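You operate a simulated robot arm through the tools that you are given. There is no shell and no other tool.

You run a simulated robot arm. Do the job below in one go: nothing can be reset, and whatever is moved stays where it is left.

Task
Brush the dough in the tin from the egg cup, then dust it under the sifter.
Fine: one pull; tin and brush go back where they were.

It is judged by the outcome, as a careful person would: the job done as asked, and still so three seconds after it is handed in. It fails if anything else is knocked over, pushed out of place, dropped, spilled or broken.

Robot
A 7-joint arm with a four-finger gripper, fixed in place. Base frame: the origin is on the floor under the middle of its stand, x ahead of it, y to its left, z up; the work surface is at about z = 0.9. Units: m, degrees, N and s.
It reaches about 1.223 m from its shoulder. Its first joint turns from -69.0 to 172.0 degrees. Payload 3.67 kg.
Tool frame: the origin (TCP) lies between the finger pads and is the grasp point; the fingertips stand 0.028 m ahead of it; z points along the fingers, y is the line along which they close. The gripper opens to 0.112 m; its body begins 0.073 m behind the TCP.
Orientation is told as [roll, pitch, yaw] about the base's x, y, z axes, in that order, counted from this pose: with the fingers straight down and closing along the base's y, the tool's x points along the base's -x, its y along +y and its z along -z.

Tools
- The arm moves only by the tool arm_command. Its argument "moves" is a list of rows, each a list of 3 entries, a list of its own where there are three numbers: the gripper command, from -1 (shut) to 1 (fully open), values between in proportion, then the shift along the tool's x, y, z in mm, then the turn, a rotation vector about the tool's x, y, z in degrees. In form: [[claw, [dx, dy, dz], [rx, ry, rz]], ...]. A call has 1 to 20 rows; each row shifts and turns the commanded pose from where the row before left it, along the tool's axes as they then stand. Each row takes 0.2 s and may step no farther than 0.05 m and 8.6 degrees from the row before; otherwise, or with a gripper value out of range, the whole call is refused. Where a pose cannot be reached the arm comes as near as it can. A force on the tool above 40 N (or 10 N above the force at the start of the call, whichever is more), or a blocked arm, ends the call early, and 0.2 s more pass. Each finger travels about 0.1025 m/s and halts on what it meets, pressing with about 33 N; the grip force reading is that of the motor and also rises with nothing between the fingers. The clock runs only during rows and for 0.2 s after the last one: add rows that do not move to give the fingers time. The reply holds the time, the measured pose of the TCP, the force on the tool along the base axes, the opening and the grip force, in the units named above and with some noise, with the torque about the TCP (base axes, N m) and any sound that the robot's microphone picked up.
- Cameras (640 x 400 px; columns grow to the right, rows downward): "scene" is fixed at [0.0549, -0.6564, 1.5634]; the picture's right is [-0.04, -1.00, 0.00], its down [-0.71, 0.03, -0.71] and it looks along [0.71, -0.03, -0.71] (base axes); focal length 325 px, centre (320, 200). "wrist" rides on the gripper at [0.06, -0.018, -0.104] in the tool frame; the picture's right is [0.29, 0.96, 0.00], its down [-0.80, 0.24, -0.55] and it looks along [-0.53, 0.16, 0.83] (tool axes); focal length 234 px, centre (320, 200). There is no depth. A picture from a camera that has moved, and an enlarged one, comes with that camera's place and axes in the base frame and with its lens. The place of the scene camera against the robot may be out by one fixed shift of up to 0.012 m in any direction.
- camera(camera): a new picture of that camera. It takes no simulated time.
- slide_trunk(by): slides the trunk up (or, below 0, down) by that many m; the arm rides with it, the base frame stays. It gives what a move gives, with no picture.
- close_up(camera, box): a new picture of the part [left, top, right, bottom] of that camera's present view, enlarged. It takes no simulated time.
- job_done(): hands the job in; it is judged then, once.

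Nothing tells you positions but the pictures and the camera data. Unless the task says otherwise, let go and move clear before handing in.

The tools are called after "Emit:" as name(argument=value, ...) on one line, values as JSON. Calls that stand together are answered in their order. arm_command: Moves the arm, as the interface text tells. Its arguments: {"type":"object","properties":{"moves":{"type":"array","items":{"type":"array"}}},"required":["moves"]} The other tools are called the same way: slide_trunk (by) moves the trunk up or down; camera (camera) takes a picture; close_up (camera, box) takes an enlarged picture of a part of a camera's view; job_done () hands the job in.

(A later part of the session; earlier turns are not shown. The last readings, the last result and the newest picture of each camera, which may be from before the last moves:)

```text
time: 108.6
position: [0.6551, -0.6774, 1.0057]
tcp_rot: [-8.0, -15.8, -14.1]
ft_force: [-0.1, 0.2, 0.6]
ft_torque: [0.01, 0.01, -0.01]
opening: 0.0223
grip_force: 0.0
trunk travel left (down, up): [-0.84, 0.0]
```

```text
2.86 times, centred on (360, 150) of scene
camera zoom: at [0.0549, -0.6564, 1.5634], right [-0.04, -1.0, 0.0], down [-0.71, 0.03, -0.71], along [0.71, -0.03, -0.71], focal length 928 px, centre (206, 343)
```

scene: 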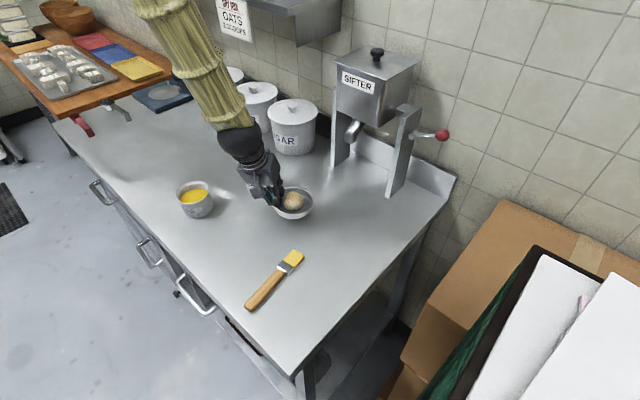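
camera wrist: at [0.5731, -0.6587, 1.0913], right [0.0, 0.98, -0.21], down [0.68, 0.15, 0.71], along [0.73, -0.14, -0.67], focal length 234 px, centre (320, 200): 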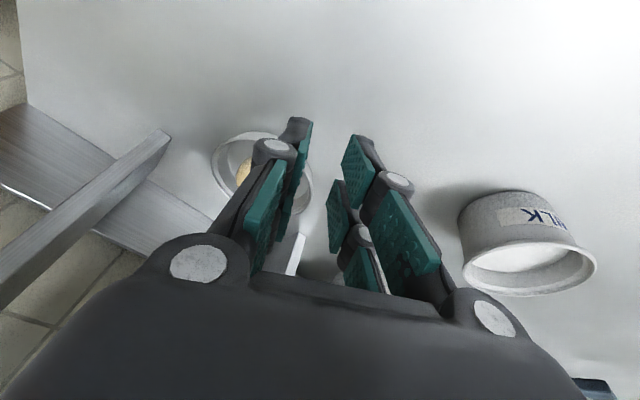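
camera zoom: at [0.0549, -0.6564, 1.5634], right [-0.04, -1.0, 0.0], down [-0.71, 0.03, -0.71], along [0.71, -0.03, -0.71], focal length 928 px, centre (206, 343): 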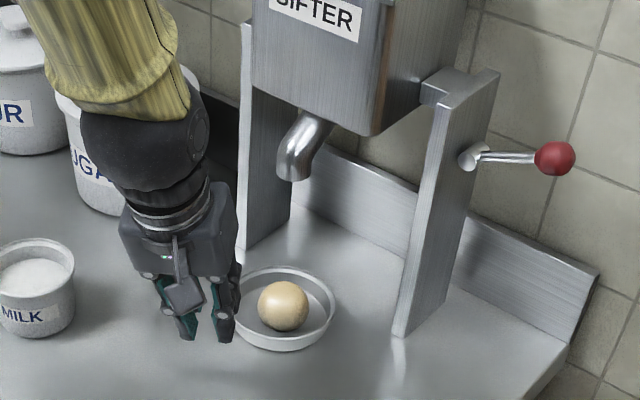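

The tin is placed with the dough directly under the spout outlet. Next is the lever, so I'll rise, back off, and turn the hand to point outward at the knob with the fingers closed.

Emit:
arm_command(moves=[[-1, [0, 0, 0], [-8, 0, 0]], [-1, [0, 0, 0], [0, 8, 0]], [-1, [0, 0, 0], [0, 7.9, 0]], [-1, [22.7, -12, -34.9], [0, 0, 0]], [-1, [22.7, -12, -34.9], [0, 0, 0]], [-1, [22.7, -12, -34.9], [0, 0, 0]], [-1, [22.7, -12, -34.9], [0, 0, 0]], [-1, [22.7, -12, -34.9], [0, 0, 0]], [-1, [22.7, -12, -34.9], [0, 0, 0]], [-1, [22.7, -12, -34.9], [0, 0, 0]], [-1, [0, 0, 0], [0, 0, 8.2]], [-1, [0, 0, 0], [0, 0, 8.2]], [-1, [0, 0, 0], [0, 0, 8.2]], [-1, [0, 0, 0], [0, 0, 8.2]], [-1, [0, 0, 0], [0, 0, 8.2]], [-1, [0, 0, 0], [0, 0, 0]], [-1, [0, 0, 0], [0, 0, 0]]])

Emit:
close_up(camera="scene", box=[280, 80, 480, 240])

```text
time: 112.2
position: [0.4839, -0.7261, 1.2481]
tcp_rot: [0.1, 0.2, -55.1]
ft_force: [0.5, 0.0, -0.6]
ft_torque: [0.01, -0.01, -0.02]
opening: 0.0001
grip_force: 32.9
trunk travel left (down, up): [-0.84, 0.0]
```

```text
2.50 times, centred on (380, 160) of scene
camera zoom: at [0.0549, -0.6564, 1.5634], right [-0.04, -1.0, 0.0], down [-0.71, 0.03, -0.71], along [0.71, -0.03, -0.71], focal length 812 px, centre (170, 300)
```

zoom: 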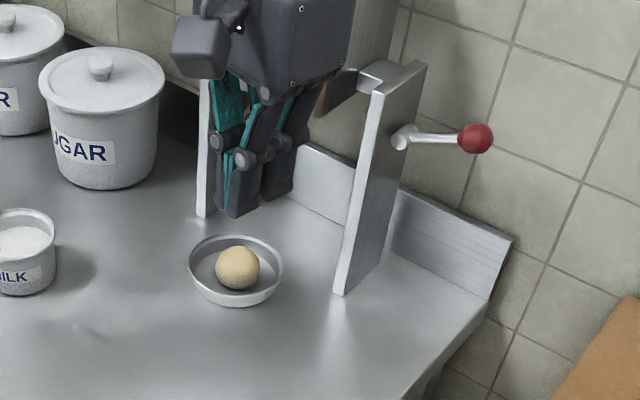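

Emit:
arm_command(moves=[[-1, [0, 0, 0], [0, -7.5, 0]], [-1, [0, 0, 0], [0, -7.5, 0]], [-1, [0, 0, 0], [0, -7.5, 0]], [-1, [0, 0, 0], [0, -7.5, 0]], [-1, [0, 0, 0], [0, -7.5, 0]], [-1, [0, 0, 0], [0, -7.5, 0]], [-1, [0, 0, 0], [0, -7.5, 0]], [-1, [0, 0, 0], [0, -7.5, 0]], [-1, [0, 0, 0], [0, 0, 0]], [-1, [0, 0, 0], [0, 0, 0]]])

Emit:
camera(camera="wrist")

Emit:
camera(camera="scene")

```text
time: 114.4
position: [0.4843, -0.7209, 1.2499]
tcp_rot: [0.0, -60.1, -55.0]
ft_force: [-0.1, -0.7, -0.7]
ft_torque: [0.02, 0.02, 0.0]
opening: 0.0
grip_force: 33.3
trunk travel left (down, up): [-0.84, 0.0]
```

```text
taken
camera wrist: at [0.4013, -0.6316, 1.2501], right [0.7, 0.67, -0.25], down [0.15, 0.2, 0.97], along [0.7, -0.72, 0.04], focal length 234 px, centre (320, 200)
```

wrist: 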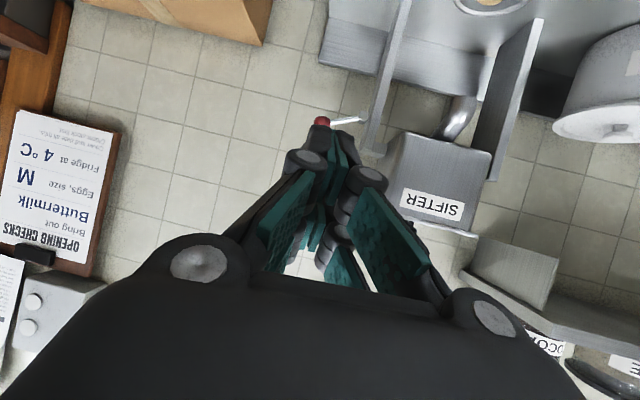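

```text
taken
```

scene: 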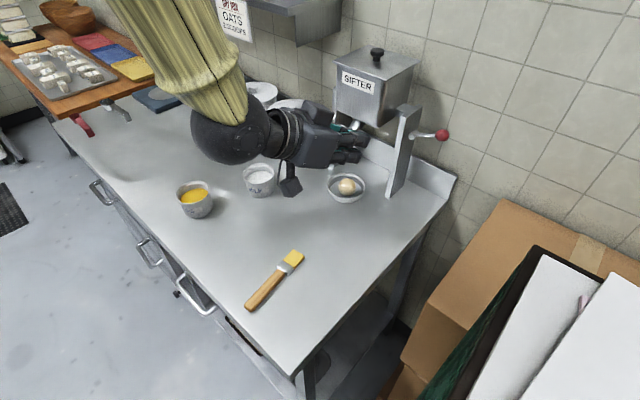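

The knob appears exactly where computed, in line with the fingertips. I'll extend toward a point about 5 cm above it in two stages.

Emit:
arm_command(moves=[[-1, [-17.9, 2.6, 34.8], [0, 0, 0]], [-1, [-17.9, 2.6, 34.8], [0, 0, 0]], [-1, [-17.9, 2.6, 34.8], [0, 0, 0]], [-1, [-17.9, 2.6, 34.8], [0, 0, 0]], [-1, [-17.9, 2.6, 34.8], [0, 0, 0]], [-1, [0, 0, 0], [0, 0, 0]], [-1, [0, 0, 0], [0, 0, 0]]])

Emit:
camera(camera="wrist")

Emit:
close_up(camera="scene", box=[280, 40, 480, 220])

```text
time: 116.0
position: [0.6076, -0.872, 1.2409]
tcp_rot: [0.1, -60.0, -55.0]
ft_force: [0.5, 0.7, -0.2]
ft_torque: [-0.04, -0.02, 0.0]
opening: 0.0001
grip_force: 32.7
trunk travel left (down, up): [-0.84, 0.0]
```

```text
taken
camera wrist: at [0.524, -0.7829, 1.2422], right [0.7, 0.67, -0.25], down [0.15, 0.21, 0.97], along [0.7, -0.72, 0.04], focal length 234 px, centre (320, 200)
```

wrist: 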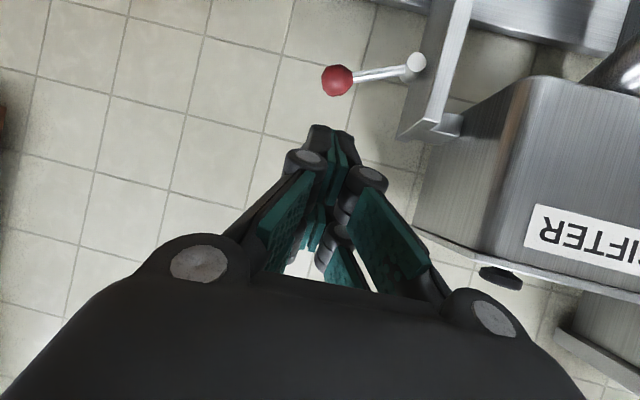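

```text
2.22 times, centred on (380, 130) of scene
camera zoom: at [0.0549, -0.6564, 1.5634], right [-0.04, -1.0, 0.0], down [-0.71, 0.03, -0.71], along [0.71, -0.03, -0.71], focal length 722 px, centre (187, 356)
```

zoom: 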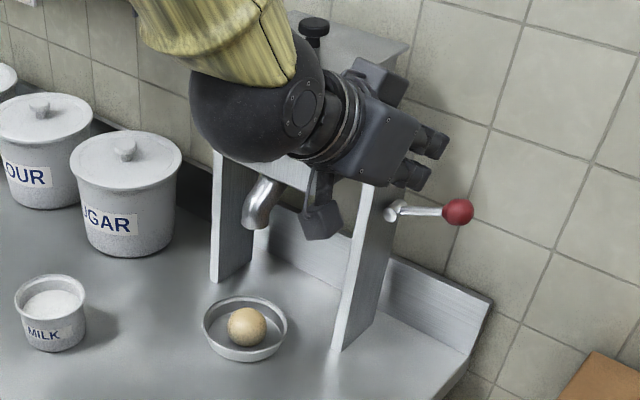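

Emit:
arm_command(moves=[[-1, [-17.9, 2.3, 35.2], [0, 0, 0]], [-1, [-17.9, 2.3, 35.2], [0, 0, 0]], [-1, [-17.9, 2.3, 35.2], [0, 0, 0]], [-1, [0, 0, 0], [0, 0, 0]], [-1, [0, 0, 0], [0, 0, 0]]])

Emit:
camera(camera="wrist")

Emit:
close_up(camera="scene", box=[340, 40, 500, 180])

```text
time: 117.2
position: [0.6793, -0.9645, 1.2363]
tcp_rot: [0.1, -60.0, -55.0]
ft_force: [-0.2, 0.3, 0.2]
ft_torque: [0.01, 0.01, 0.02]
opening: 0.0
grip_force: 32.7
trunk travel left (down, up): [-0.84, 0.0]
```

```text
taken
camera wrist: at [0.5972, -0.8757, 1.2368], right [0.7, 0.67, -0.25], down [0.15, 0.2, 0.97], along [0.7, -0.72, 0.04], focal length 234 px, centre (320, 200)
```

wrist: 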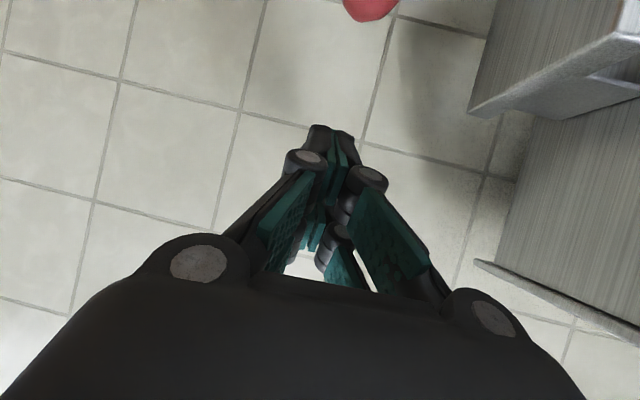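

```text
2.86 times, centred on (420, 110) of scene
camera zoom: at [0.0549, -0.6564, 1.5634], right [-0.04, -1.0, 0.0], down [-0.71, 0.03, -0.71], along [0.71, -0.03, -0.71], focal length 928 px, centre (34, 457)
```

zoom: 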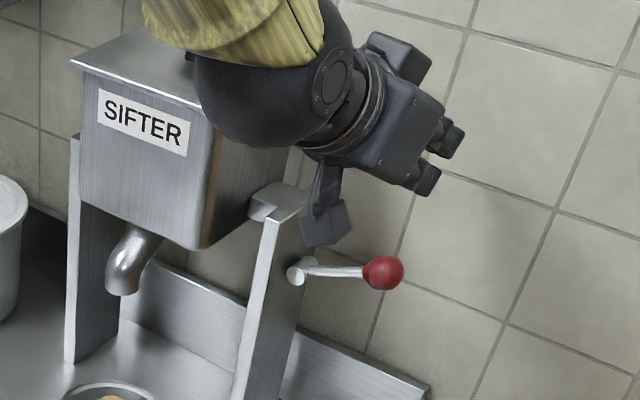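

Everything tracks well, and the fingertips are aligned over the knob about 5 cm above it. I'll lower to about 2 cm above and verify.

Emit:
arm_command(moves=[[-1, [15.2, 0.8, 8.7], [0, 0, 0]], [-1, [15.2, 0, 8.7], [0, 0, 0]], [-1, [0, 0, 0], [0, 0, 0]], [-1, [0, 0, 0], [0, 0, 0]]])

Emit:
close_up(camera="scene", box=[380, 80, 480, 170])

```text
time: 118.2
position: [0.6809, -0.9643, 1.1994]
tcp_rot: [0.1, -60.1, -54.9]
ft_force: [-0.1, -0.3, 0.2]
ft_torque: [0.02, 0.02, 0.04]
opening: 0.0
grip_force: 32.5
trunk travel left (down, up): [-0.84, 0.0]
```

```text
4.44 times, centred on (430, 125) of scene
camera zoom: at [0.0549, -0.6564, 1.5634], right [-0.04, -1.0, 0.0], down [-0.71, 0.03, -0.71], along [0.71, -0.03, -0.71], focal length 1443 px, centre (-169, 533)
```

zoom: 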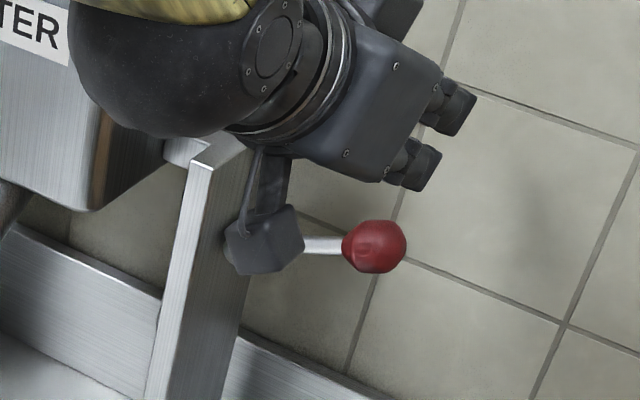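

Alignment looks right. I'll lower in small steps until the fingers touch the knob.

Emit:
arm_command(moves=[[-1, [6.9, 0, 4.0], [0, 0, 0]], [-1, [4.3, 0, 2.5], [0, 0, 0]], [-1, [4.3, 0, 2.5], [0, 0, 0]], [-1, [0, 0, 0], [0, 0, 0]]])

Emit:
close_up(camera="scene", box=[380, 80, 480, 170])

```text
time: 119.2
position: [0.6803, -0.9681, 1.1802]
tcp_rot: [0.2, -59.9, -55.1]
ft_force: [0.5, 0.5, 0.2]
ft_torque: [0.04, 0.01, 0.0]
opening: 0.0
grip_force: 33.3
trunk travel left (down, up): [-0.84, 0.0]
```

```text
4.44 times, centred on (430, 125) of scene
camera zoom: at [0.0549, -0.6564, 1.5634], right [-0.04, -1.0, 0.0], down [-0.71, 0.03, -0.71], along [0.71, -0.03, -0.71], focal length 1443 px, centre (-169, 533)
```

zoom: 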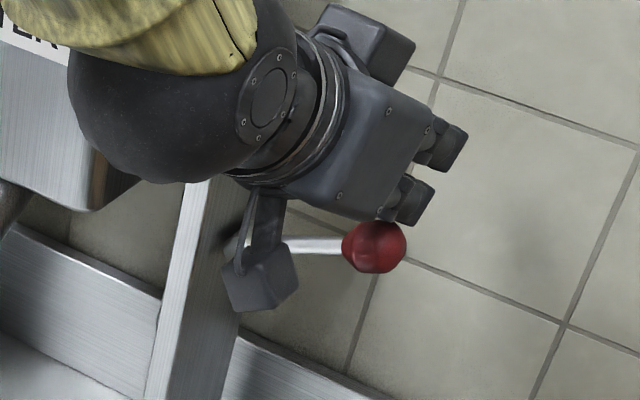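

Emit:
arm_command(moves=[[-1, [2.6, 0, 1.5], [0, 0, 0]], [-1, [2.6, 0, 1.5], [0, 0, 0]], [-1, [0, 0, 0], [0, 0, 0]]])

Emit:
close_up(camera="scene", box=[380, 80, 480, 170])

```text
time: 120.0
position: [0.6811, -0.9667, 1.1729]
tcp_rot: [0.1, -59.9, -55.2]
ft_force: [-1.0, 0.1, 0.3]
ft_torque: [-0.02, 0.0, -0.01]
opening: 0.0002
grip_force: 33.4
trunk travel left (down, up): [-0.84, 0.0]
```

```text
4.44 times, centred on (430, 125) of scene
camera zoom: at [0.0549, -0.6564, 1.5634], right [-0.04, -1.0, 0.0], down [-0.71, 0.03, -0.71], along [0.71, -0.03, -0.71], focal length 1443 px, centre (-169, 533)
```

zoom: 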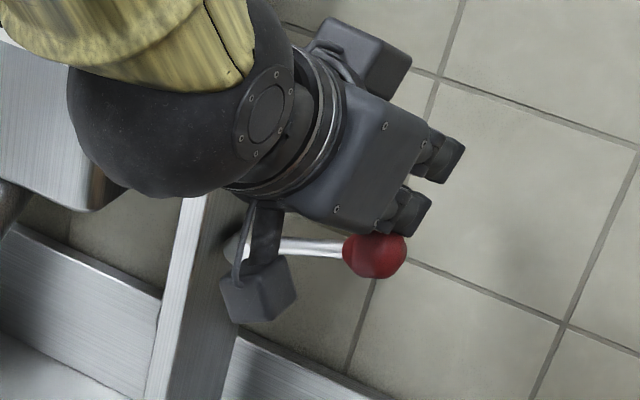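

Emit:
arm_command(moves=[[-1, [2.6, 0, 1.5], [0, 0, 0]], [-1, [2.6, 0, 1.5], [0, 0, 0]], [-1, [2.6, 0, 1.5], [0, 0, 0]], [-1, [0, 0, 0], [0, 0, 0]]])

Emit:
close_up(camera="scene", box=[380, 80, 480, 170])

Emit:
camera(camera="wrist")

```text
time: 121.0
position: [0.6811, -0.967, 1.1645]
tcp_rot: [0.0, -60.0, -55.2]
ft_force: [0.3, 0.1, 1.4]
ft_torque: [0.02, 0.02, 0.03]
opening: 0.0
grip_force: 33.0
trunk travel left (down, up): [-0.84, 0.0]
```

```text
4.44 times, centred on (430, 125) of scene
camera zoom: at [0.0549, -0.6564, 1.5634], right [-0.04, -1.0, 0.0], down [-0.71, 0.03, -0.71], along [0.71, -0.03, -0.71], focal length 1443 px, centre (-169, 533)
```

zoom: 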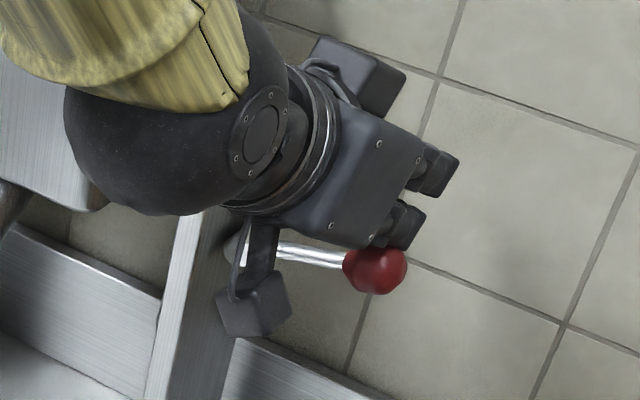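

```text
taken
camera wrist: at [0.5983, -0.8781, 1.1658], right [0.7, 0.67, -0.25], down [0.15, 0.2, 0.97], along [0.7, -0.72, 0.04], focal length 234 px, centre (320, 200)
```

wrist: 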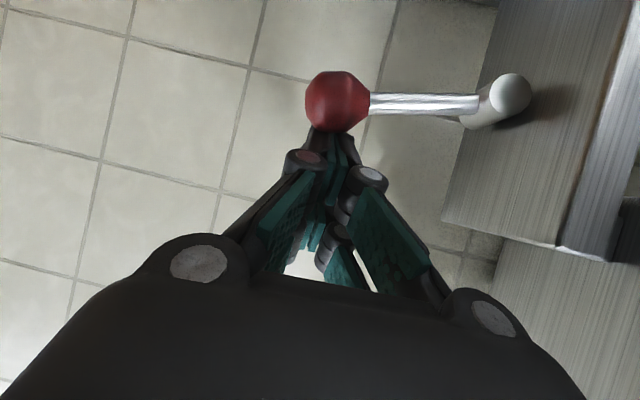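

The lever moves easily under light contact (about 1.4 N). I'll continue the single pull downward along its arc and watch.

Emit:
arm_command(moves=[[-1, [6.9, 0, 4.0], [0, 0, 0]], [-1, [6.9, 0, 4.0], [0, 0, 0]], [-1, [6.9, 1, 4.0], [0, 0, 0]], [-1, [6.9, 2, 4.0], [0, 0, 0]], [-1, [0, 0, 0], [0, 0, 0]]])

Emit:
close_up(camera="scene", box=[300, 70, 480, 230])

Emit:
camera(camera="wrist")

```text
time: 122.2
position: [0.6835, -0.9638, 1.1325]
tcp_rot: [0.1, -60.0, -55.1]
ft_force: [0.4, -1.6, 1.2]
ft_torque: [-0.08, -0.02, 0.0]
opening: 0.0002
grip_force: 32.8
trunk travel left (down, up): [-0.84, 0.0]
```

```text
2.50 times, centred on (390, 150) of scene
camera zoom: at [0.0549, -0.6564, 1.5634], right [-0.04, -1.0, 0.0], down [-0.71, 0.03, -0.71], along [0.71, -0.03, -0.71], focal length 812 px, centre (145, 325)
```

zoom: 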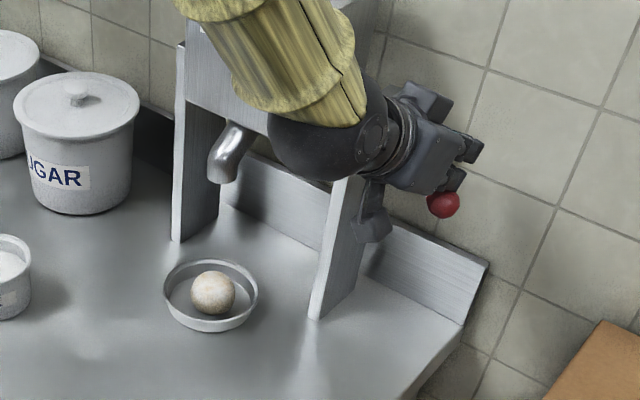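

```text
taken
camera wrist: at [0.601, -0.8758, 1.134], right [0.7, 0.67, -0.25], down [0.15, 0.2, 0.97], along [0.7, -0.72, 0.04], focal length 234 px, centre (320, 200)
```

wrist: 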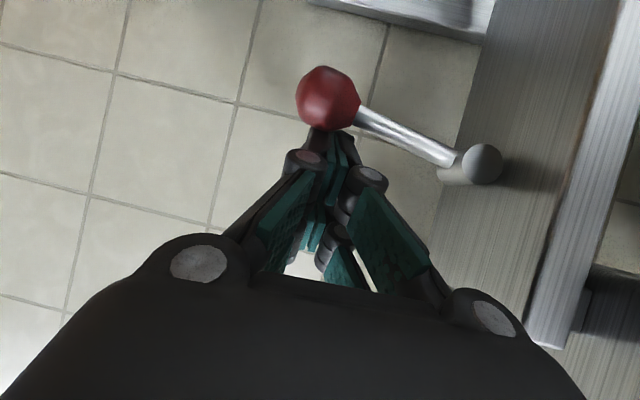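

The dough already looks whitened. Let me look closely before deciding how far to go.

Emit:
close_up(camera="scene", box=[325, 160, 375, 205])

Emit:
close_up(camera="scene", box=[335, 110, 385, 155])

```text
8.89 times, centred on (350, 182) of scene
camera zoom: at [0.0549, -0.6564, 1.5634], right [-0.04, -1.0, 0.0], down [-0.71, 0.03, -0.71], along [0.71, -0.03, -0.71], focal length 2886 px, centre (53, 356)
```

zoom: 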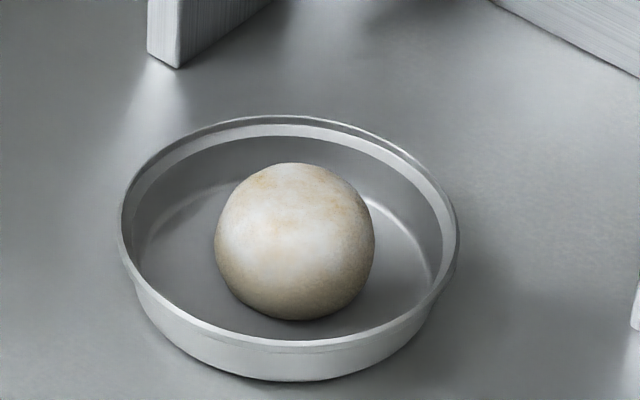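

```text
8.89 times, centred on (360, 132) of scene
camera zoom: at [0.0549, -0.6564, 1.5634], right [-0.04, -1.0, 0.0], down [-0.71, 0.03, -0.71], along [0.71, -0.03, -0.71], focal length 2886 px, centre (-36, 800)
```

zoom: 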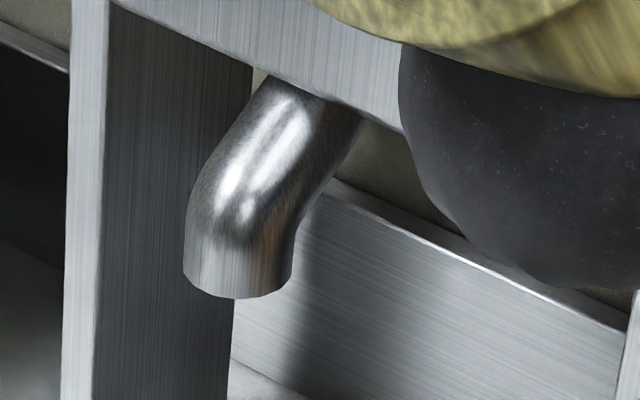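

The dough is dusted, so that was the one pull. I'll raise the hand slowly so the lever can return with it.

Emit:
arm_command(moves=[[-1, [-6.9, -2, -4.0], [0, 0, 0]], [-1, [-6.9, -1, -4.0], [0, 0, 0]], [-1, [-6.9, 0, -4.0], [0, 0, 0]], [-1, [-6.9, 0, -4.0], [0, 0, 0]], [-1, [-6.9, 0, -4.0], [0, 0, 0]], [-1, [-6.9, 0, -4.0], [0, 0, 0]], [-1, [-6.9, 0, -4.0], [0, 0, 0]], [-1, [0, 0, 0], [0, 0, 0]]])

Emit:
close_up(camera="scene", box=[300, 70, 480, 230])

Emit:
camera(camera="wrist")

```text
time: 124.0
position: [0.6799, -0.9677, 1.1888]
tcp_rot: [0.0, -60.0, -55.0]
ft_force: [0.3, 0.5, 0.1]
ft_torque: [0.0, 0.03, -0.01]
opening: 0.0001
grip_force: 32.9
trunk travel left (down, up): [-0.84, 0.0]
```

```text
2.50 times, centred on (390, 150) of scene
camera zoom: at [0.0549, -0.6564, 1.5634], right [-0.04, -1.0, 0.0], down [-0.71, 0.03, -0.71], along [0.71, -0.03, -0.71], focal length 812 px, centre (145, 325)
```

zoom: 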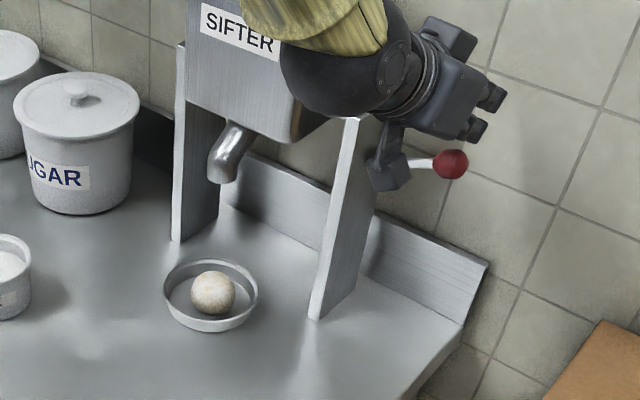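

```text
taken
camera wrist: at [0.597, -0.8782, 1.19], right [0.7, 0.67, -0.25], down [0.15, 0.2, 0.97], along [0.7, -0.72, 0.04], focal length 234 px, centre (320, 200)
```

wrist: 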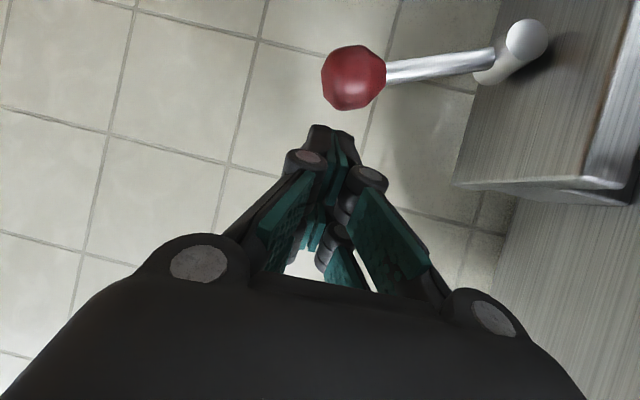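

The lever has sprung back to rest. I'll back away along the way I came and bring the hand upright.

Emit:
arm_command(moves=[[-1, [-20.4, 0, -11.7], [0, 0, 0]], [-1, [-20.4, 0, -11.7], [0, 0, 0]], [-1, [17.9, -2.5, -34.9], [0, 0, 0]], [-1, [17.9, -2.5, -34.9], [0, 0, 0]], [-1, [17.9, -2.5, -34.9], [0, 0, 0]], [-1, [17.9, -2.5, -34.9], [0, 0, 0]], [-1, [17.9, -2.5, -34.9], [0, 0, 0]], [-1, [17.9, -2.5, -34.9], [0, 0, 0]], [-1, [17.9, -2.5, -34.9], [0, 0, 0]], [-1, [17.9, -2.5, -34.9], [0, 0, 0]], [-1, [0, 0, 0], [0, 7.5, 0]], [-1, [0, 0, 0], [0, 7.5, 0]], [-1, [0, 0, 0], [0, 7.5, 0]], [-1, [0, 0, 0], [0, 7.5, 0]], [-1, [0, 0, 0], [0, 7.5, 0]], [-1, [0, 0, 0], [0, 7.5, 0]], [-1, [0, 0, 0], [0, 7.5, 0]], [-1, [0, 0, 0], [0, 7.5, 0]], [-1, [0, 0, 0], [0, 0, 0]]])

Emit:
close_up(camera="scene", box=[280, 40, 480, 220])

Emit:
close_up(camera="scene", box=[325, 160, 375, 205])

```text
time: 128.0
position: [0.4845, -0.7202, 1.2526]
tcp_rot: [0.0, 0.0, -55.0]
ft_force: [0.0, -0.4, -0.8]
ft_torque: [-0.03, -0.01, 0.0]
opening: 0.0001
grip_force: 32.9
trunk travel left (down, up): [-0.84, 0.0]
```

```text
2.22 times, centred on (380, 130) of scene
camera zoom: at [0.0549, -0.6564, 1.5634], right [-0.04, -1.0, 0.0], down [-0.71, 0.03, -0.71], along [0.71, -0.03, -0.71], focal length 722 px, centre (187, 356)
```

zoom: 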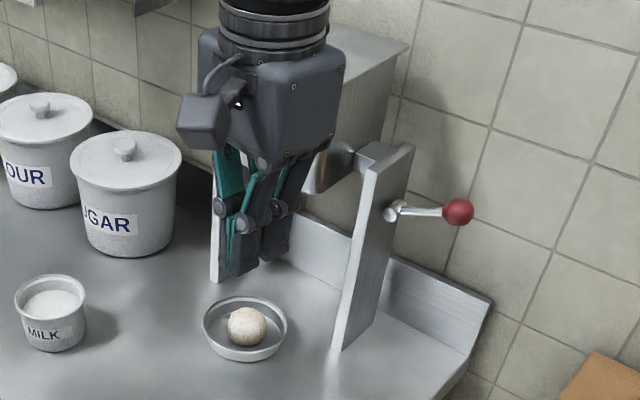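

```text
8.89 times, centred on (350, 182) of scene
camera zoom: at [0.0549, -0.6564, 1.5634], right [-0.04, -1.0, 0.0], down [-0.71, 0.03, -0.71], along [0.71, -0.03, -0.71], focal length 2886 px, centre (53, 356)
```

zoom: 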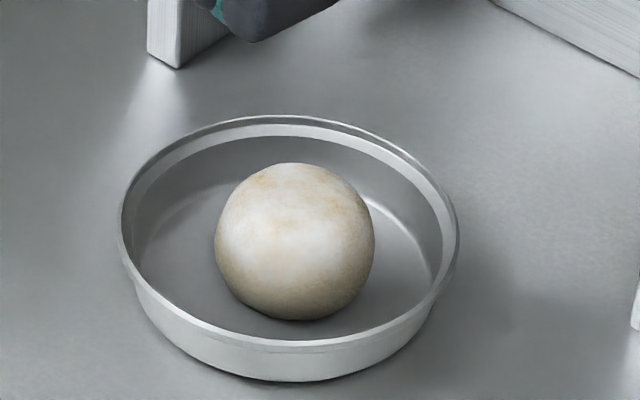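

All is well: lever at rest and dough dusted. Now I'll reverse my steps to go back to the tin's rim.

Emit:
arm_command(moves=[[-1, [0, 0, 0], [0, 0, -8.2]], [-1, [0, 0, 0], [0, 0, -8.2]], [-1, [0, 0, 0], [0, 0, -8.2]], [-1, [0, 0, 0], [0, 0, -8.2]], [-1, [0, 0, 0], [0, 0, -8.2]], [-1, [-22.7, 12, 34.9], [0, 0, 0]], [-1, [-22.7, 12, 34.9], [0, 0, 0]], [-1, [-22.7, 12, 34.9], [0, 0, 0]], [-1, [-22.7, 12, 34.9], [0, 0, 0]], [-1, [-22.7, 12, 34.9], [0, 0, 0]], [-0.607, [-22.7, 12, 34.9], [0, 0, 0]], [-0.607, [-22.7, 12, 34.9], [0, 0, 0]], [-0.607, [0, 0, 0], [0, -7.9, 0]], [-0.607, [0, 0, 0], [0, -8, 0]], [-0.607, [0, 0, 0], [8, 0, 0]], [-0.607, [0, 0, 0], [0, 0, 0]], [-0.607, [0, 0, 0], [0, 0, 0]]])

Emit:
camera(camera="wrist")

Emit:
close_up(camera="scene", box=[280, 80, 440, 220])

```text
time: 131.6
position: [0.6609, -0.6802, 1.0042]
tcp_rot: [-7.8, -15.8, -14.1]
ft_force: [-0.3, -0.7, -0.4]
ft_torque: [0.02, 0.04, -0.01]
opening: 0.0219
grip_force: 0.1
trunk travel left (down, up): [-0.84, 0.0]
```

```text
taken
camera wrist: at [0.5771, -0.6617, 1.0907], right [0.0, 0.98, -0.2], down [0.68, 0.15, 0.71], along [0.73, -0.14, -0.67], focal length 234 px, centre (320, 200)
```

wrist: 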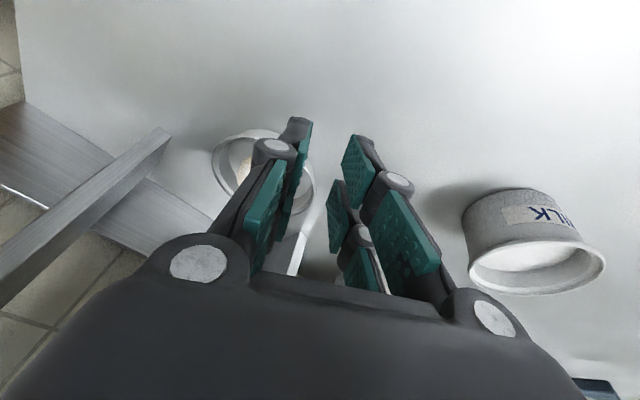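

```text
2.86 times, centred on (360, 150) of scene
camera zoom: at [0.0549, -0.6564, 1.5634], right [-0.04, -1.0, 0.0], down [-0.71, 0.03, -0.71], along [0.71, -0.03, -0.71], focal length 928 px, centre (206, 343)
```

zoom: 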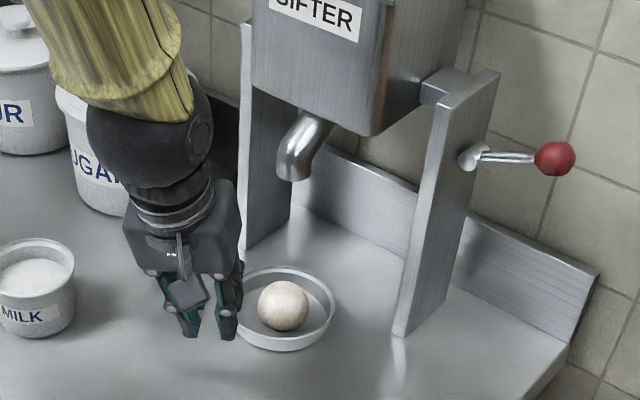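

Emit:
arm_command(moves=[[-0.607, [-28.9, 2.6, 14.7], [0, 0, 0]], [-0.607, [-28.9, 2.6, 14.7], [0, 0, 0]], [-0.607, [-28.9, 2.6, 14.7], [0, 0, 0]], [-0.607, [0, 0, 0], [0, 0, 0]], [-0.607, [0, 0, 0], [0, 0, 0]]])

Emit:
close_up(camera="wrist", box=[120, 0, 440, 240])

Emit:
close_up(camera="scene", box=[310, 130, 390, 210])

```text
time: 132.8
position: [0.7526, -0.6998, 0.9875]
tcp_rot: [-8.0, -15.9, -14.1]
ft_force: [0.4, -1.3, 0.4]
ft_torque: [0.01, 0.0, 0.01]
opening: 0.022
grip_force: 0.1
trunk travel left (down, up): [-0.84, 0.0]
```

```text
1.67 times, centred on (280, 120) of wrist
camera zoom: at [0.6696, -0.6812, 1.0736], right [0.0, 0.98, -0.21], down [0.68, 0.15, 0.71], along [0.73, -0.14, -0.67], focal length 390 px, centre (387, 333)
```

zoom: 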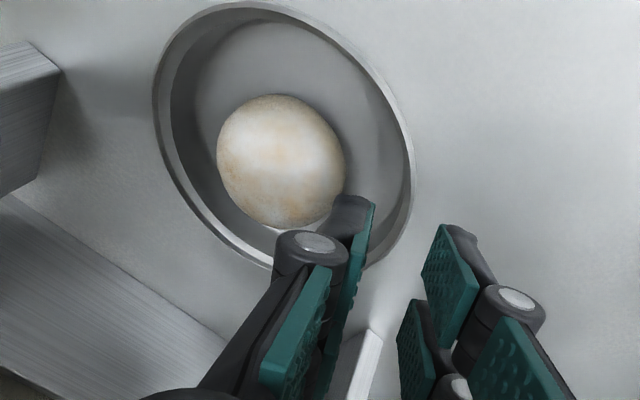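

```text
5.00 times, centred on (350, 170) of scene
camera zoom: at [0.0549, -0.6564, 1.5634], right [-0.04, -1.0, 0.0], down [-0.71, 0.03, -0.71], along [0.71, -0.03, -0.71], focal length 1624 px, centre (170, 350)
```

zoom: 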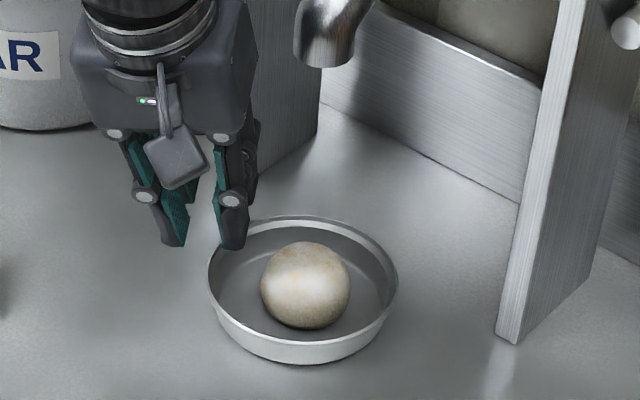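

Emit:
arm_command(moves=[[-0.607, [5.1, -0.8, 24.4], [0, 0, 0]], [-0.607, [0, 0, 0], [0, 0, 0]], [-0.607, [0, 0, 0], [0, 0, 0]]])

Emit:
close_up(camera="wrist", box=[120, 0, 440, 240])

Emit:
close_up(camera="scene", box=[310, 130, 390, 210])

```text
time: 133.6
position: [0.7523, -0.7033, 0.9643]
tcp_rot: [-8.0, -15.8, -13.9]
ft_force: [0.4, 0.5, -0.3]
ft_torque: [0.03, -0.03, 0.02]
opening: 0.0221
grip_force: 0.0
trunk travel left (down, up): [-0.84, 0.0]
```

```text
1.67 times, centred on (280, 120) of wrist
camera zoom: at [0.6685, -0.6849, 1.0503], right [0.0, 0.98, -0.21], down [0.68, 0.15, 0.71], along [0.73, -0.14, -0.67], focal length 390 px, centre (387, 333)
```

zoom: 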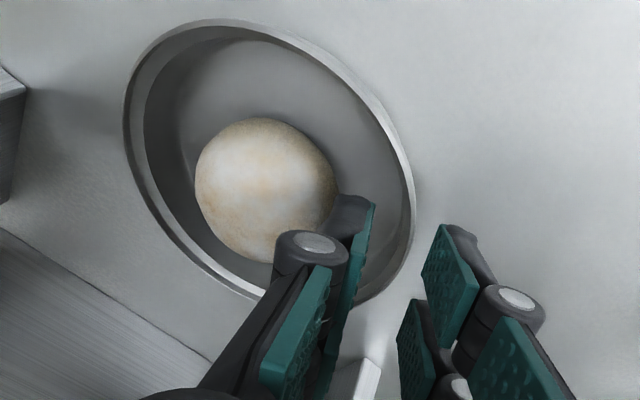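

```text
5.00 times, centred on (350, 170) of scene
camera zoom: at [0.0549, -0.6564, 1.5634], right [-0.04, -1.0, 0.0], down [-0.71, 0.03, -0.71], along [0.71, -0.03, -0.71], focal length 1624 px, centre (170, 350)
```

zoom: 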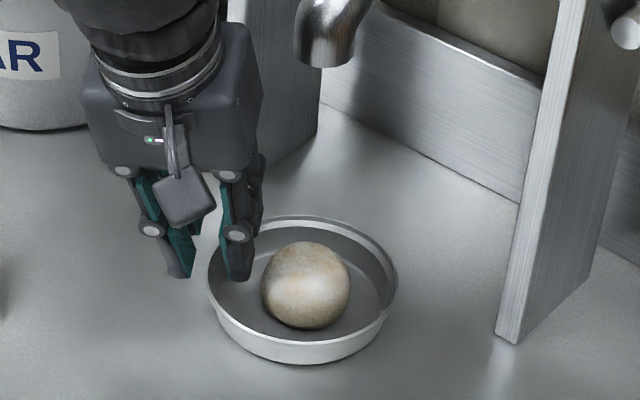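

Emit:
arm_command(moves=[[-0.607, [2.5, 1, 12.1], [0, 0, 0]], [-0.607, [2.5, 0.5, 12.1], [0, 0, 0]], [-0.607, [0, 0, 0], [0, 0, 0]]])

Emit:
close_up(camera="wrist", box=[120, 0, 440, 240])

Emit:
close_up(camera="scene", box=[310, 130, 390, 210])

```text
time: 134.4
position: [0.7532, -0.7066, 0.9406]
tcp_rot: [-8.0, -16.0, -14.0]
ft_force: [-0.1, -0.8, 0.0]
ft_torque: [-0.01, 0.02, -0.01]
opening: 0.0221
grip_force: 0.0
trunk travel left (down, up): [-0.84, 0.0]
```

```text
1.67 times, centred on (280, 120) of wrist
camera zoom: at [0.6706, -0.6877, 1.026], right [0.0, 0.98, -0.21], down [0.68, 0.15, 0.71], along [0.73, -0.14, -0.67], focal length 390 px, centre (387, 333)
```

zoom: 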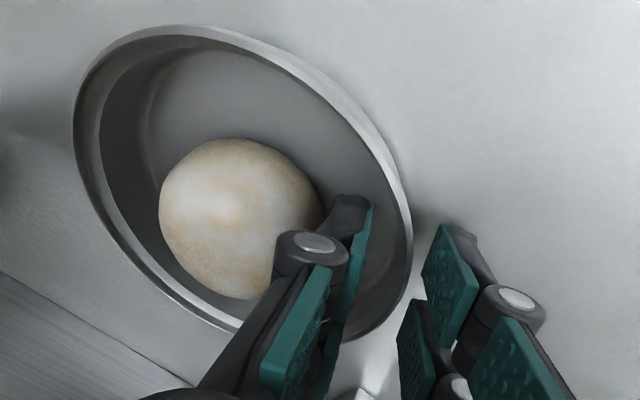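

```text
5.00 times, centred on (350, 170) of scene
camera zoom: at [0.0549, -0.6564, 1.5634], right [-0.04, -1.0, 0.0], down [-0.71, 0.03, -0.71], along [0.71, -0.03, -0.71], focal length 1624 px, centre (170, 350)
```

zoom: 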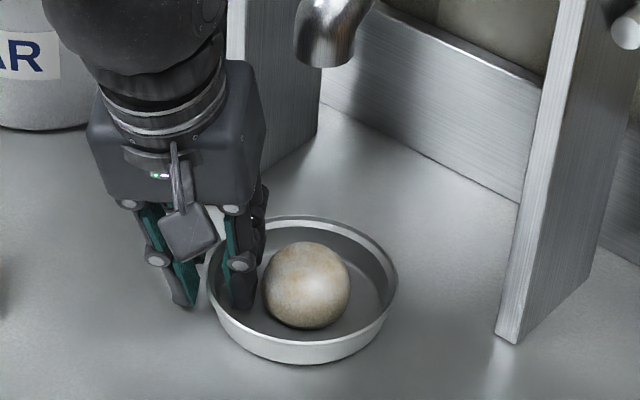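

Emit:
arm_command(moves=[[-0.607, [0.4, 0, 1.5], [0, 0, 0]], [-0.75, [0, 0, 0], [0, 0, 0]], [-0.85, [0, 0, 0], [0, 0, 0]], [-1, [0, 0, 0], [0, 0, 0]], [-1, [0, 0, 0], [0, 0, 0]], [-1, [0, 0, 0], [0, 0, 0]]])

Emit:
close_up(camera="wrist", box=[120, 0, 440, 240])

Emit:
close_up(camera="scene", box=[310, 130, 390, 210])

```text
time: 135.8
position: [0.7542, -0.706, 0.9383]
tcp_rot: [-8.1, -16.0, -14.0]
ft_force: [0.6, 0.0, 0.3]
ft_torque: [-0.12, 0.0, 0.0]
opening: 0.0103
grip_force: 32.9
trunk travel left (down, up): [-0.84, 0.0]
```

```text
1.67 times, centred on (280, 120) of wrist
camera zoom: at [0.6706, -0.6876, 1.0243], right [0.0, 0.98, -0.21], down [0.68, 0.15, 0.71], along [0.73, -0.14, -0.67], focal length 390 px, centre (387, 333)
```

zoom: 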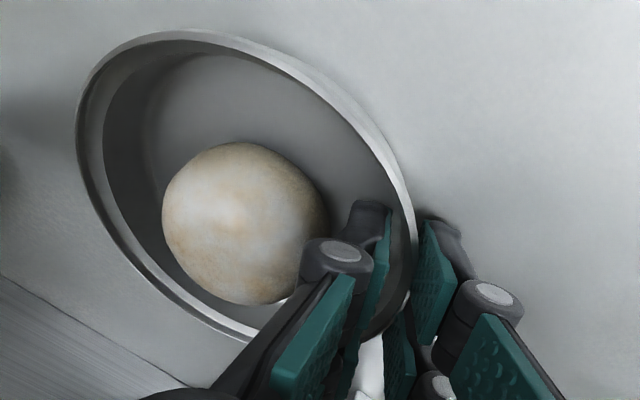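

```text
5.00 times, centred on (350, 170) of scene
camera zoom: at [0.0549, -0.6564, 1.5634], right [-0.04, -1.0, 0.0], down [-0.71, 0.03, -0.71], along [0.71, -0.03, -0.71], focal length 1624 px, centre (170, 350)
```

zoom: 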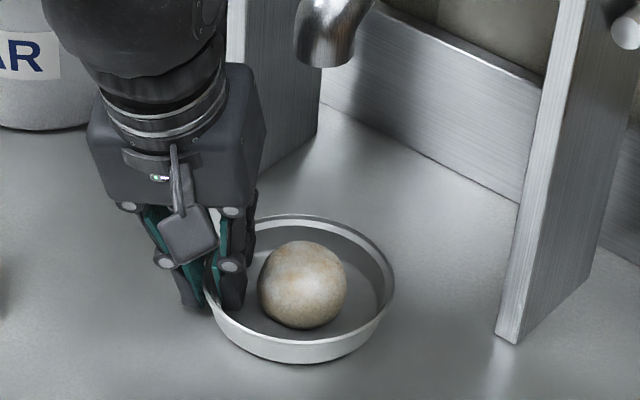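

The tin is gripped level and barely moved. I'll lift it straight up and check it before carrying it back.

Emit:
arm_command(moves=[[-1, [-2.8, -1.3, -9.5], [0, 0, 0]], [-1, [-4.1, -2.0, -14.3], [0, 0, 0]], [-1, [-5, -2.4, -17.1], [0, 0, 0]], [-1, [0, 0, 0], [0, 0, 0]], [-1, [0, 0, 0], [0, 0, 0]]])

Emit:
close_up(camera="wrist", box=[120, 0, 440, 240])

Emit:
close_up(camera="scene", box=[300, 110, 400, 210])

```text
time: 137.0
position: [0.754, -0.7056, 0.9792]
tcp_rot: [-7.9, -16.0, -14.0]
ft_force: [-0.3, 0.6, -0.7]
ft_torque: [0.06, -0.01, 0.0]
opening: 0.0103
grip_force: 33.5
trunk travel left (down, up): [-0.84, 0.0]
```

```text
1.67 times, centred on (280, 120) of wrist
camera zoom: at [0.6706, -0.6876, 1.0654], right [0.0, 0.98, -0.21], down [0.68, 0.15, 0.71], along [0.73, -0.14, -0.67], focal length 390 px, centre (387, 333)
```

zoom: 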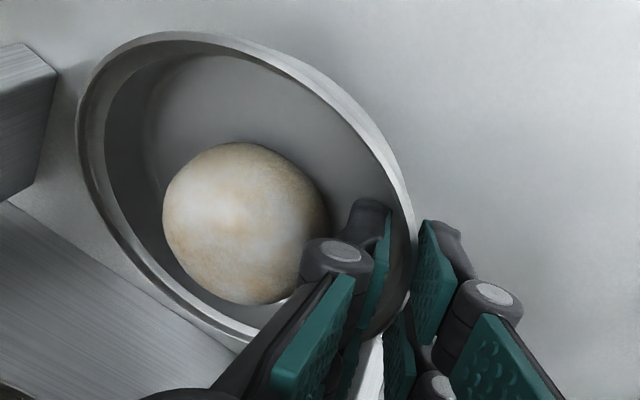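

```text
4.00 times, centred on (350, 160) of scene
camera zoom: at [0.0549, -0.6564, 1.5634], right [-0.04, -1.0, 0.0], down [-0.71, 0.03, -0.71], along [0.71, -0.03, -0.71], focal length 1299 px, centre (200, 360)
```

zoom: 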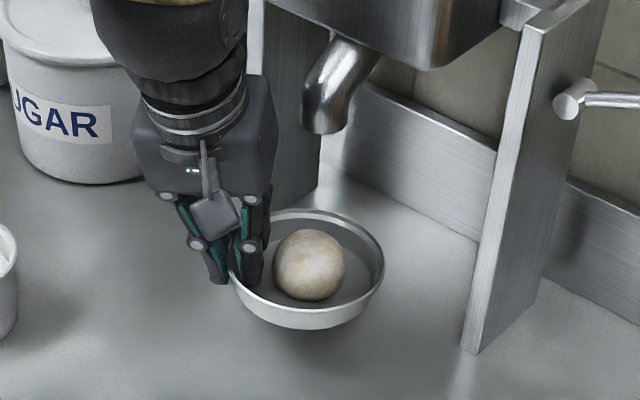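

Emit:
arm_command(moves=[[-1, [8.1, 7.7, -3.4], [0, 0, 0]], [-1, [16.3, 15.3, -6.9], [0, 0, 0]], [-1, [16.3, 15.3, -6.9], [0, 0, 0]], [-1, [16.3, 15.3, -6.9], [0, 0, 0]], [-1, [16.3, 15.3, -6.9], [0, 0, 0]], [-1, [16.3, 15.3, -6.9], [0, 0, 0]], [-1, [16.3, 15.3, -6.9], [0, 0, 0]], [-1, [16.3, 15.3, -6.9], [0, 0, 0]], [-1, [16.3, 15.3, -6.9], [0, 0, 0]], [-1, [16.3, 15.3, -6.9], [0, 0, 0]], [-1, [16.3, 15.3, -6.9], [0, 0, 0]], [-1, [16.3, 15.3, -6.9], [0, 0, 0]], [-1, [16.3, 15.3, -6.9], [0, 0, 0]], [-1, [16.3, 15.3, -6.9], [0, 0, 0]], [-1, [16.3, 15.3, -6.9], [0, 0, 0]], [-1, [8.1, 7.7, -3.4], [0, 0, 0]], [-1, [0, 0, 0], [0, 0, 0]], [-1, [0, 0, 0], [0, 0, 0]]])

Emit:
camera(camera="wrist")

Emit:
close_up(camera="scene", box=[160, 150, 340, 330])

```text
time: 140.8
position: [0.5654, -0.4091, 0.9819]
tcp_rot: [-8.0, -16.0, -14.0]
ft_force: [0.5, -0.2, -0.3]
ft_torque: [0.04, -0.05, 0.01]
opening: 0.0102
grip_force: 33.1
trunk travel left (down, up): [-0.84, 0.0]
```

```text
taken
camera wrist: at [0.4816, -0.391, 1.0682], right [0.0, 0.98, -0.21], down [0.68, 0.15, 0.71], along [0.73, -0.14, -0.67], focal length 234 px, centre (320, 200)
```

wrist: 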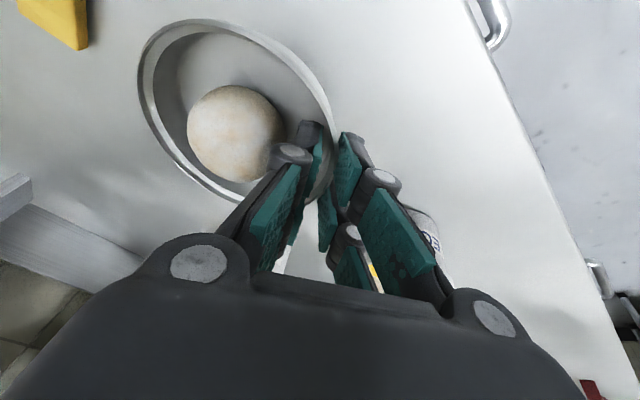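

```text
2.22 times, centred on (250, 240) of scene
camera zoom: at [0.0549, -0.6564, 1.5634], right [-0.04, -1.0, 0.0], down [-0.71, 0.03, -0.71], along [0.71, -0.03, -0.71], focal length 722 px, centre (476, 111)
```

zoom: 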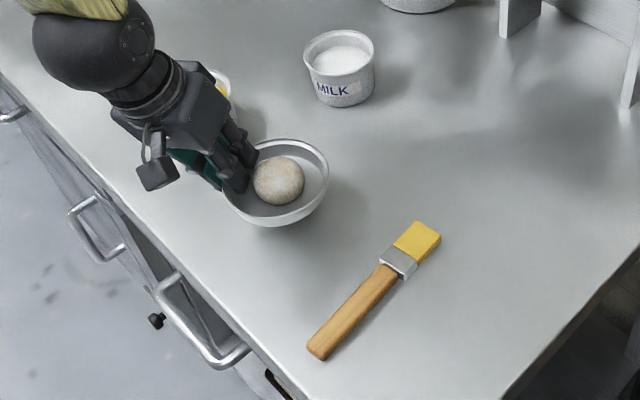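

Back over its original spot. I'll lower it and compare with the first pictures before letting go.

Emit:
arm_command(moves=[[-1, [2.76, 1.34, 9.5], [0, 0, 0]], [-1, [2.76, 1.34, 9.5], [0, 0, 0]], [-1, [2.76, 1.34, 9.5], [0, 0, 0]], [-1, [2.2, 1.1, 7.6], [0, 0, 0]], [-1, [0, 0, 0], [0, 0, 0]], [-1, [0, 0, 0], [0, 0, 0]]])

Emit:
close_up(camera="scene", box=[195, 190, 275, 270])

```text
time: 142.2
position: [0.5657, -0.4085, 0.9429]
tcp_rot: [-8.0, -15.9, -14.0]
ft_force: [-0.4, 0.1, -2.1]
ft_torque: [0.03, 0.02, -0.02]
opening: 0.0101
grip_force: 32.9
trunk travel left (down, up): [-0.84, 0.0]
```

```text
5.00 times, centred on (235, 230) of scene
camera zoom: at [0.0549, -0.6564, 1.5634], right [-0.04, -1.0, 0.0], down [-0.71, 0.03, -0.71], along [0.71, -0.03, -0.71], focal length 1624 px, centre (745, 50)
```

zoom: 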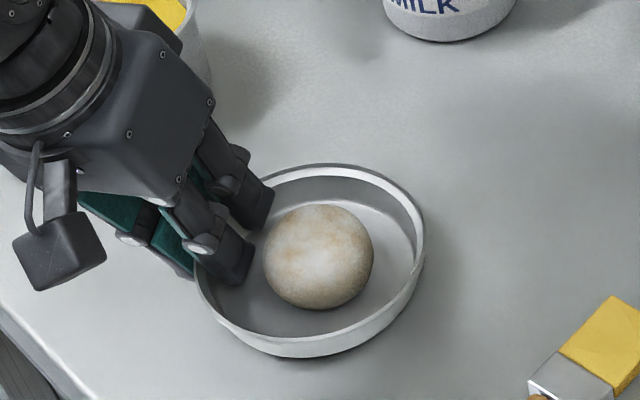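

Emit:
arm_command(moves=[[-1, [-3.7, -0.9, 1.2], [0, 0, 0]], [-1, [0.55, 0.27, 1.9], [0, 0, 0]], [-1, [0.4, 0.2, 1.4], [0, 0, 0]], [-1, [0, 0, 0], [0, 0, 0]]])

Emit:
close_up(camera="scene", box=[195, 190, 275, 270])

```text
time: 143.2
position: [0.5689, -0.4108, 0.9411]
tcp_rot: [-7.9, -16.0, -14.0]
ft_force: [0.1, -1.3, 2.1]
ft_torque: [-0.28, 0.03, 0.1]
opening: 0.0104
grip_force: 32.8
trunk travel left (down, up): [-0.84, 0.0]
```

```text
5.00 times, centred on (235, 230) of scene
camera zoom: at [0.0549, -0.6564, 1.5634], right [-0.04, -1.0, 0.0], down [-0.71, 0.03, -0.71], along [0.71, -0.03, -0.71], focal length 1624 px, centre (745, 50)
```

zoom: 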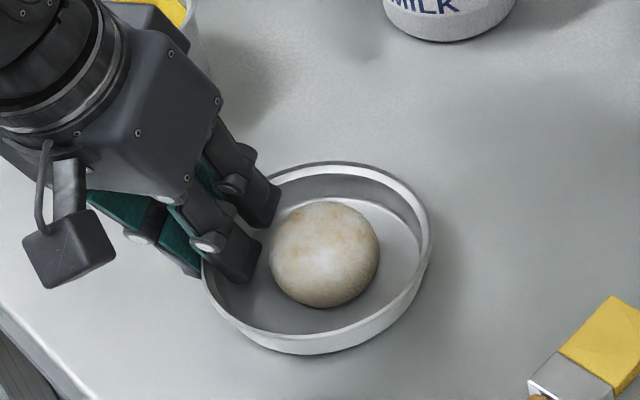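

The tin is on the table within about 2 mm of where it started. I'll release it.

Emit:
arm_command(moves=[[-0.8, [0, 0, 0], [0, 0, 0]], [-0.7, [0, 0, 0], [0, 0, 0]], [-0.607, [0, 0, 0], [0, 0, 0]], [-0.607, [0, 0, 0], [0, 0, 0]], [-0.607, [-2.4, 0, -9.7], [0, 0, 0]], [-0.607, [-2.4, 0, -9.7], [0, 0, 0]], [-0.607, [-3.6, 0, -14.5], [0, 0, 0]], [-0.607, [-4.8, 0, -19.4], [0, 0, 0]], [-0.607, [0, 0, 0], [0, 0, 0]]])

Emit:
close_up(camera="scene", box=[195, 190, 275, 270])

Emit:
camera(camera="wrist")

```text
time: 145.2
position: [0.5704, -0.4037, 0.9943]
tcp_rot: [-8.0, -15.9, -14.0]
ft_force: [0.8, -0.4, 0.3]
ft_torque: [0.01, 0.01, 0.01]
opening: 0.0221
grip_force: 0.1
trunk travel left (down, up): [-0.84, 0.0]
```

```text
5.00 times, centred on (235, 230) of scene
camera zoom: at [0.0549, -0.6564, 1.5634], right [-0.04, -1.0, 0.0], down [-0.71, 0.03, -0.71], along [0.71, -0.03, -0.71], focal length 1624 px, centre (745, 50)
```

zoom: 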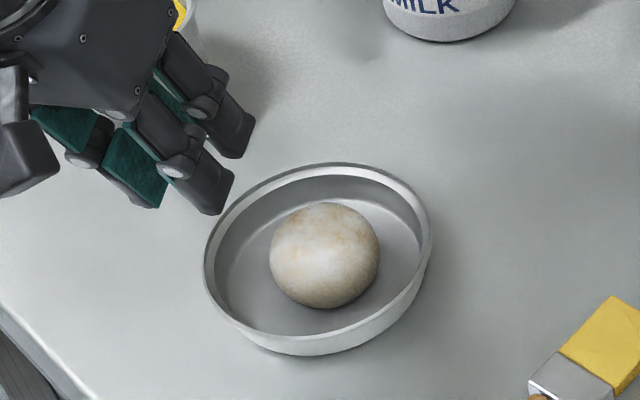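

```text
taken
camera wrist: at [0.487, -0.3852, 1.0797], right [0.0, 0.98, -0.21], down [0.68, 0.15, 0.71], along [0.73, -0.14, -0.67], focal length 234 px, centre (320, 200)
```

wrist: 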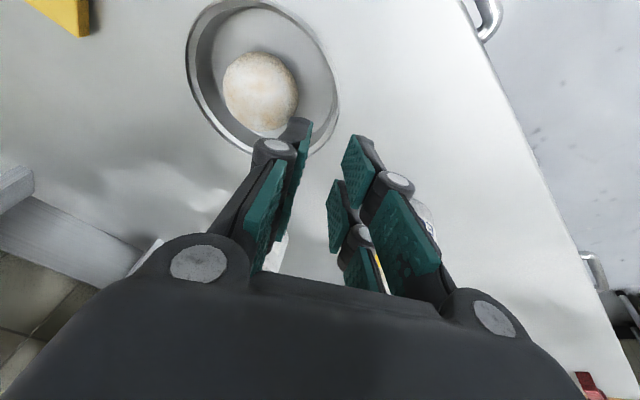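

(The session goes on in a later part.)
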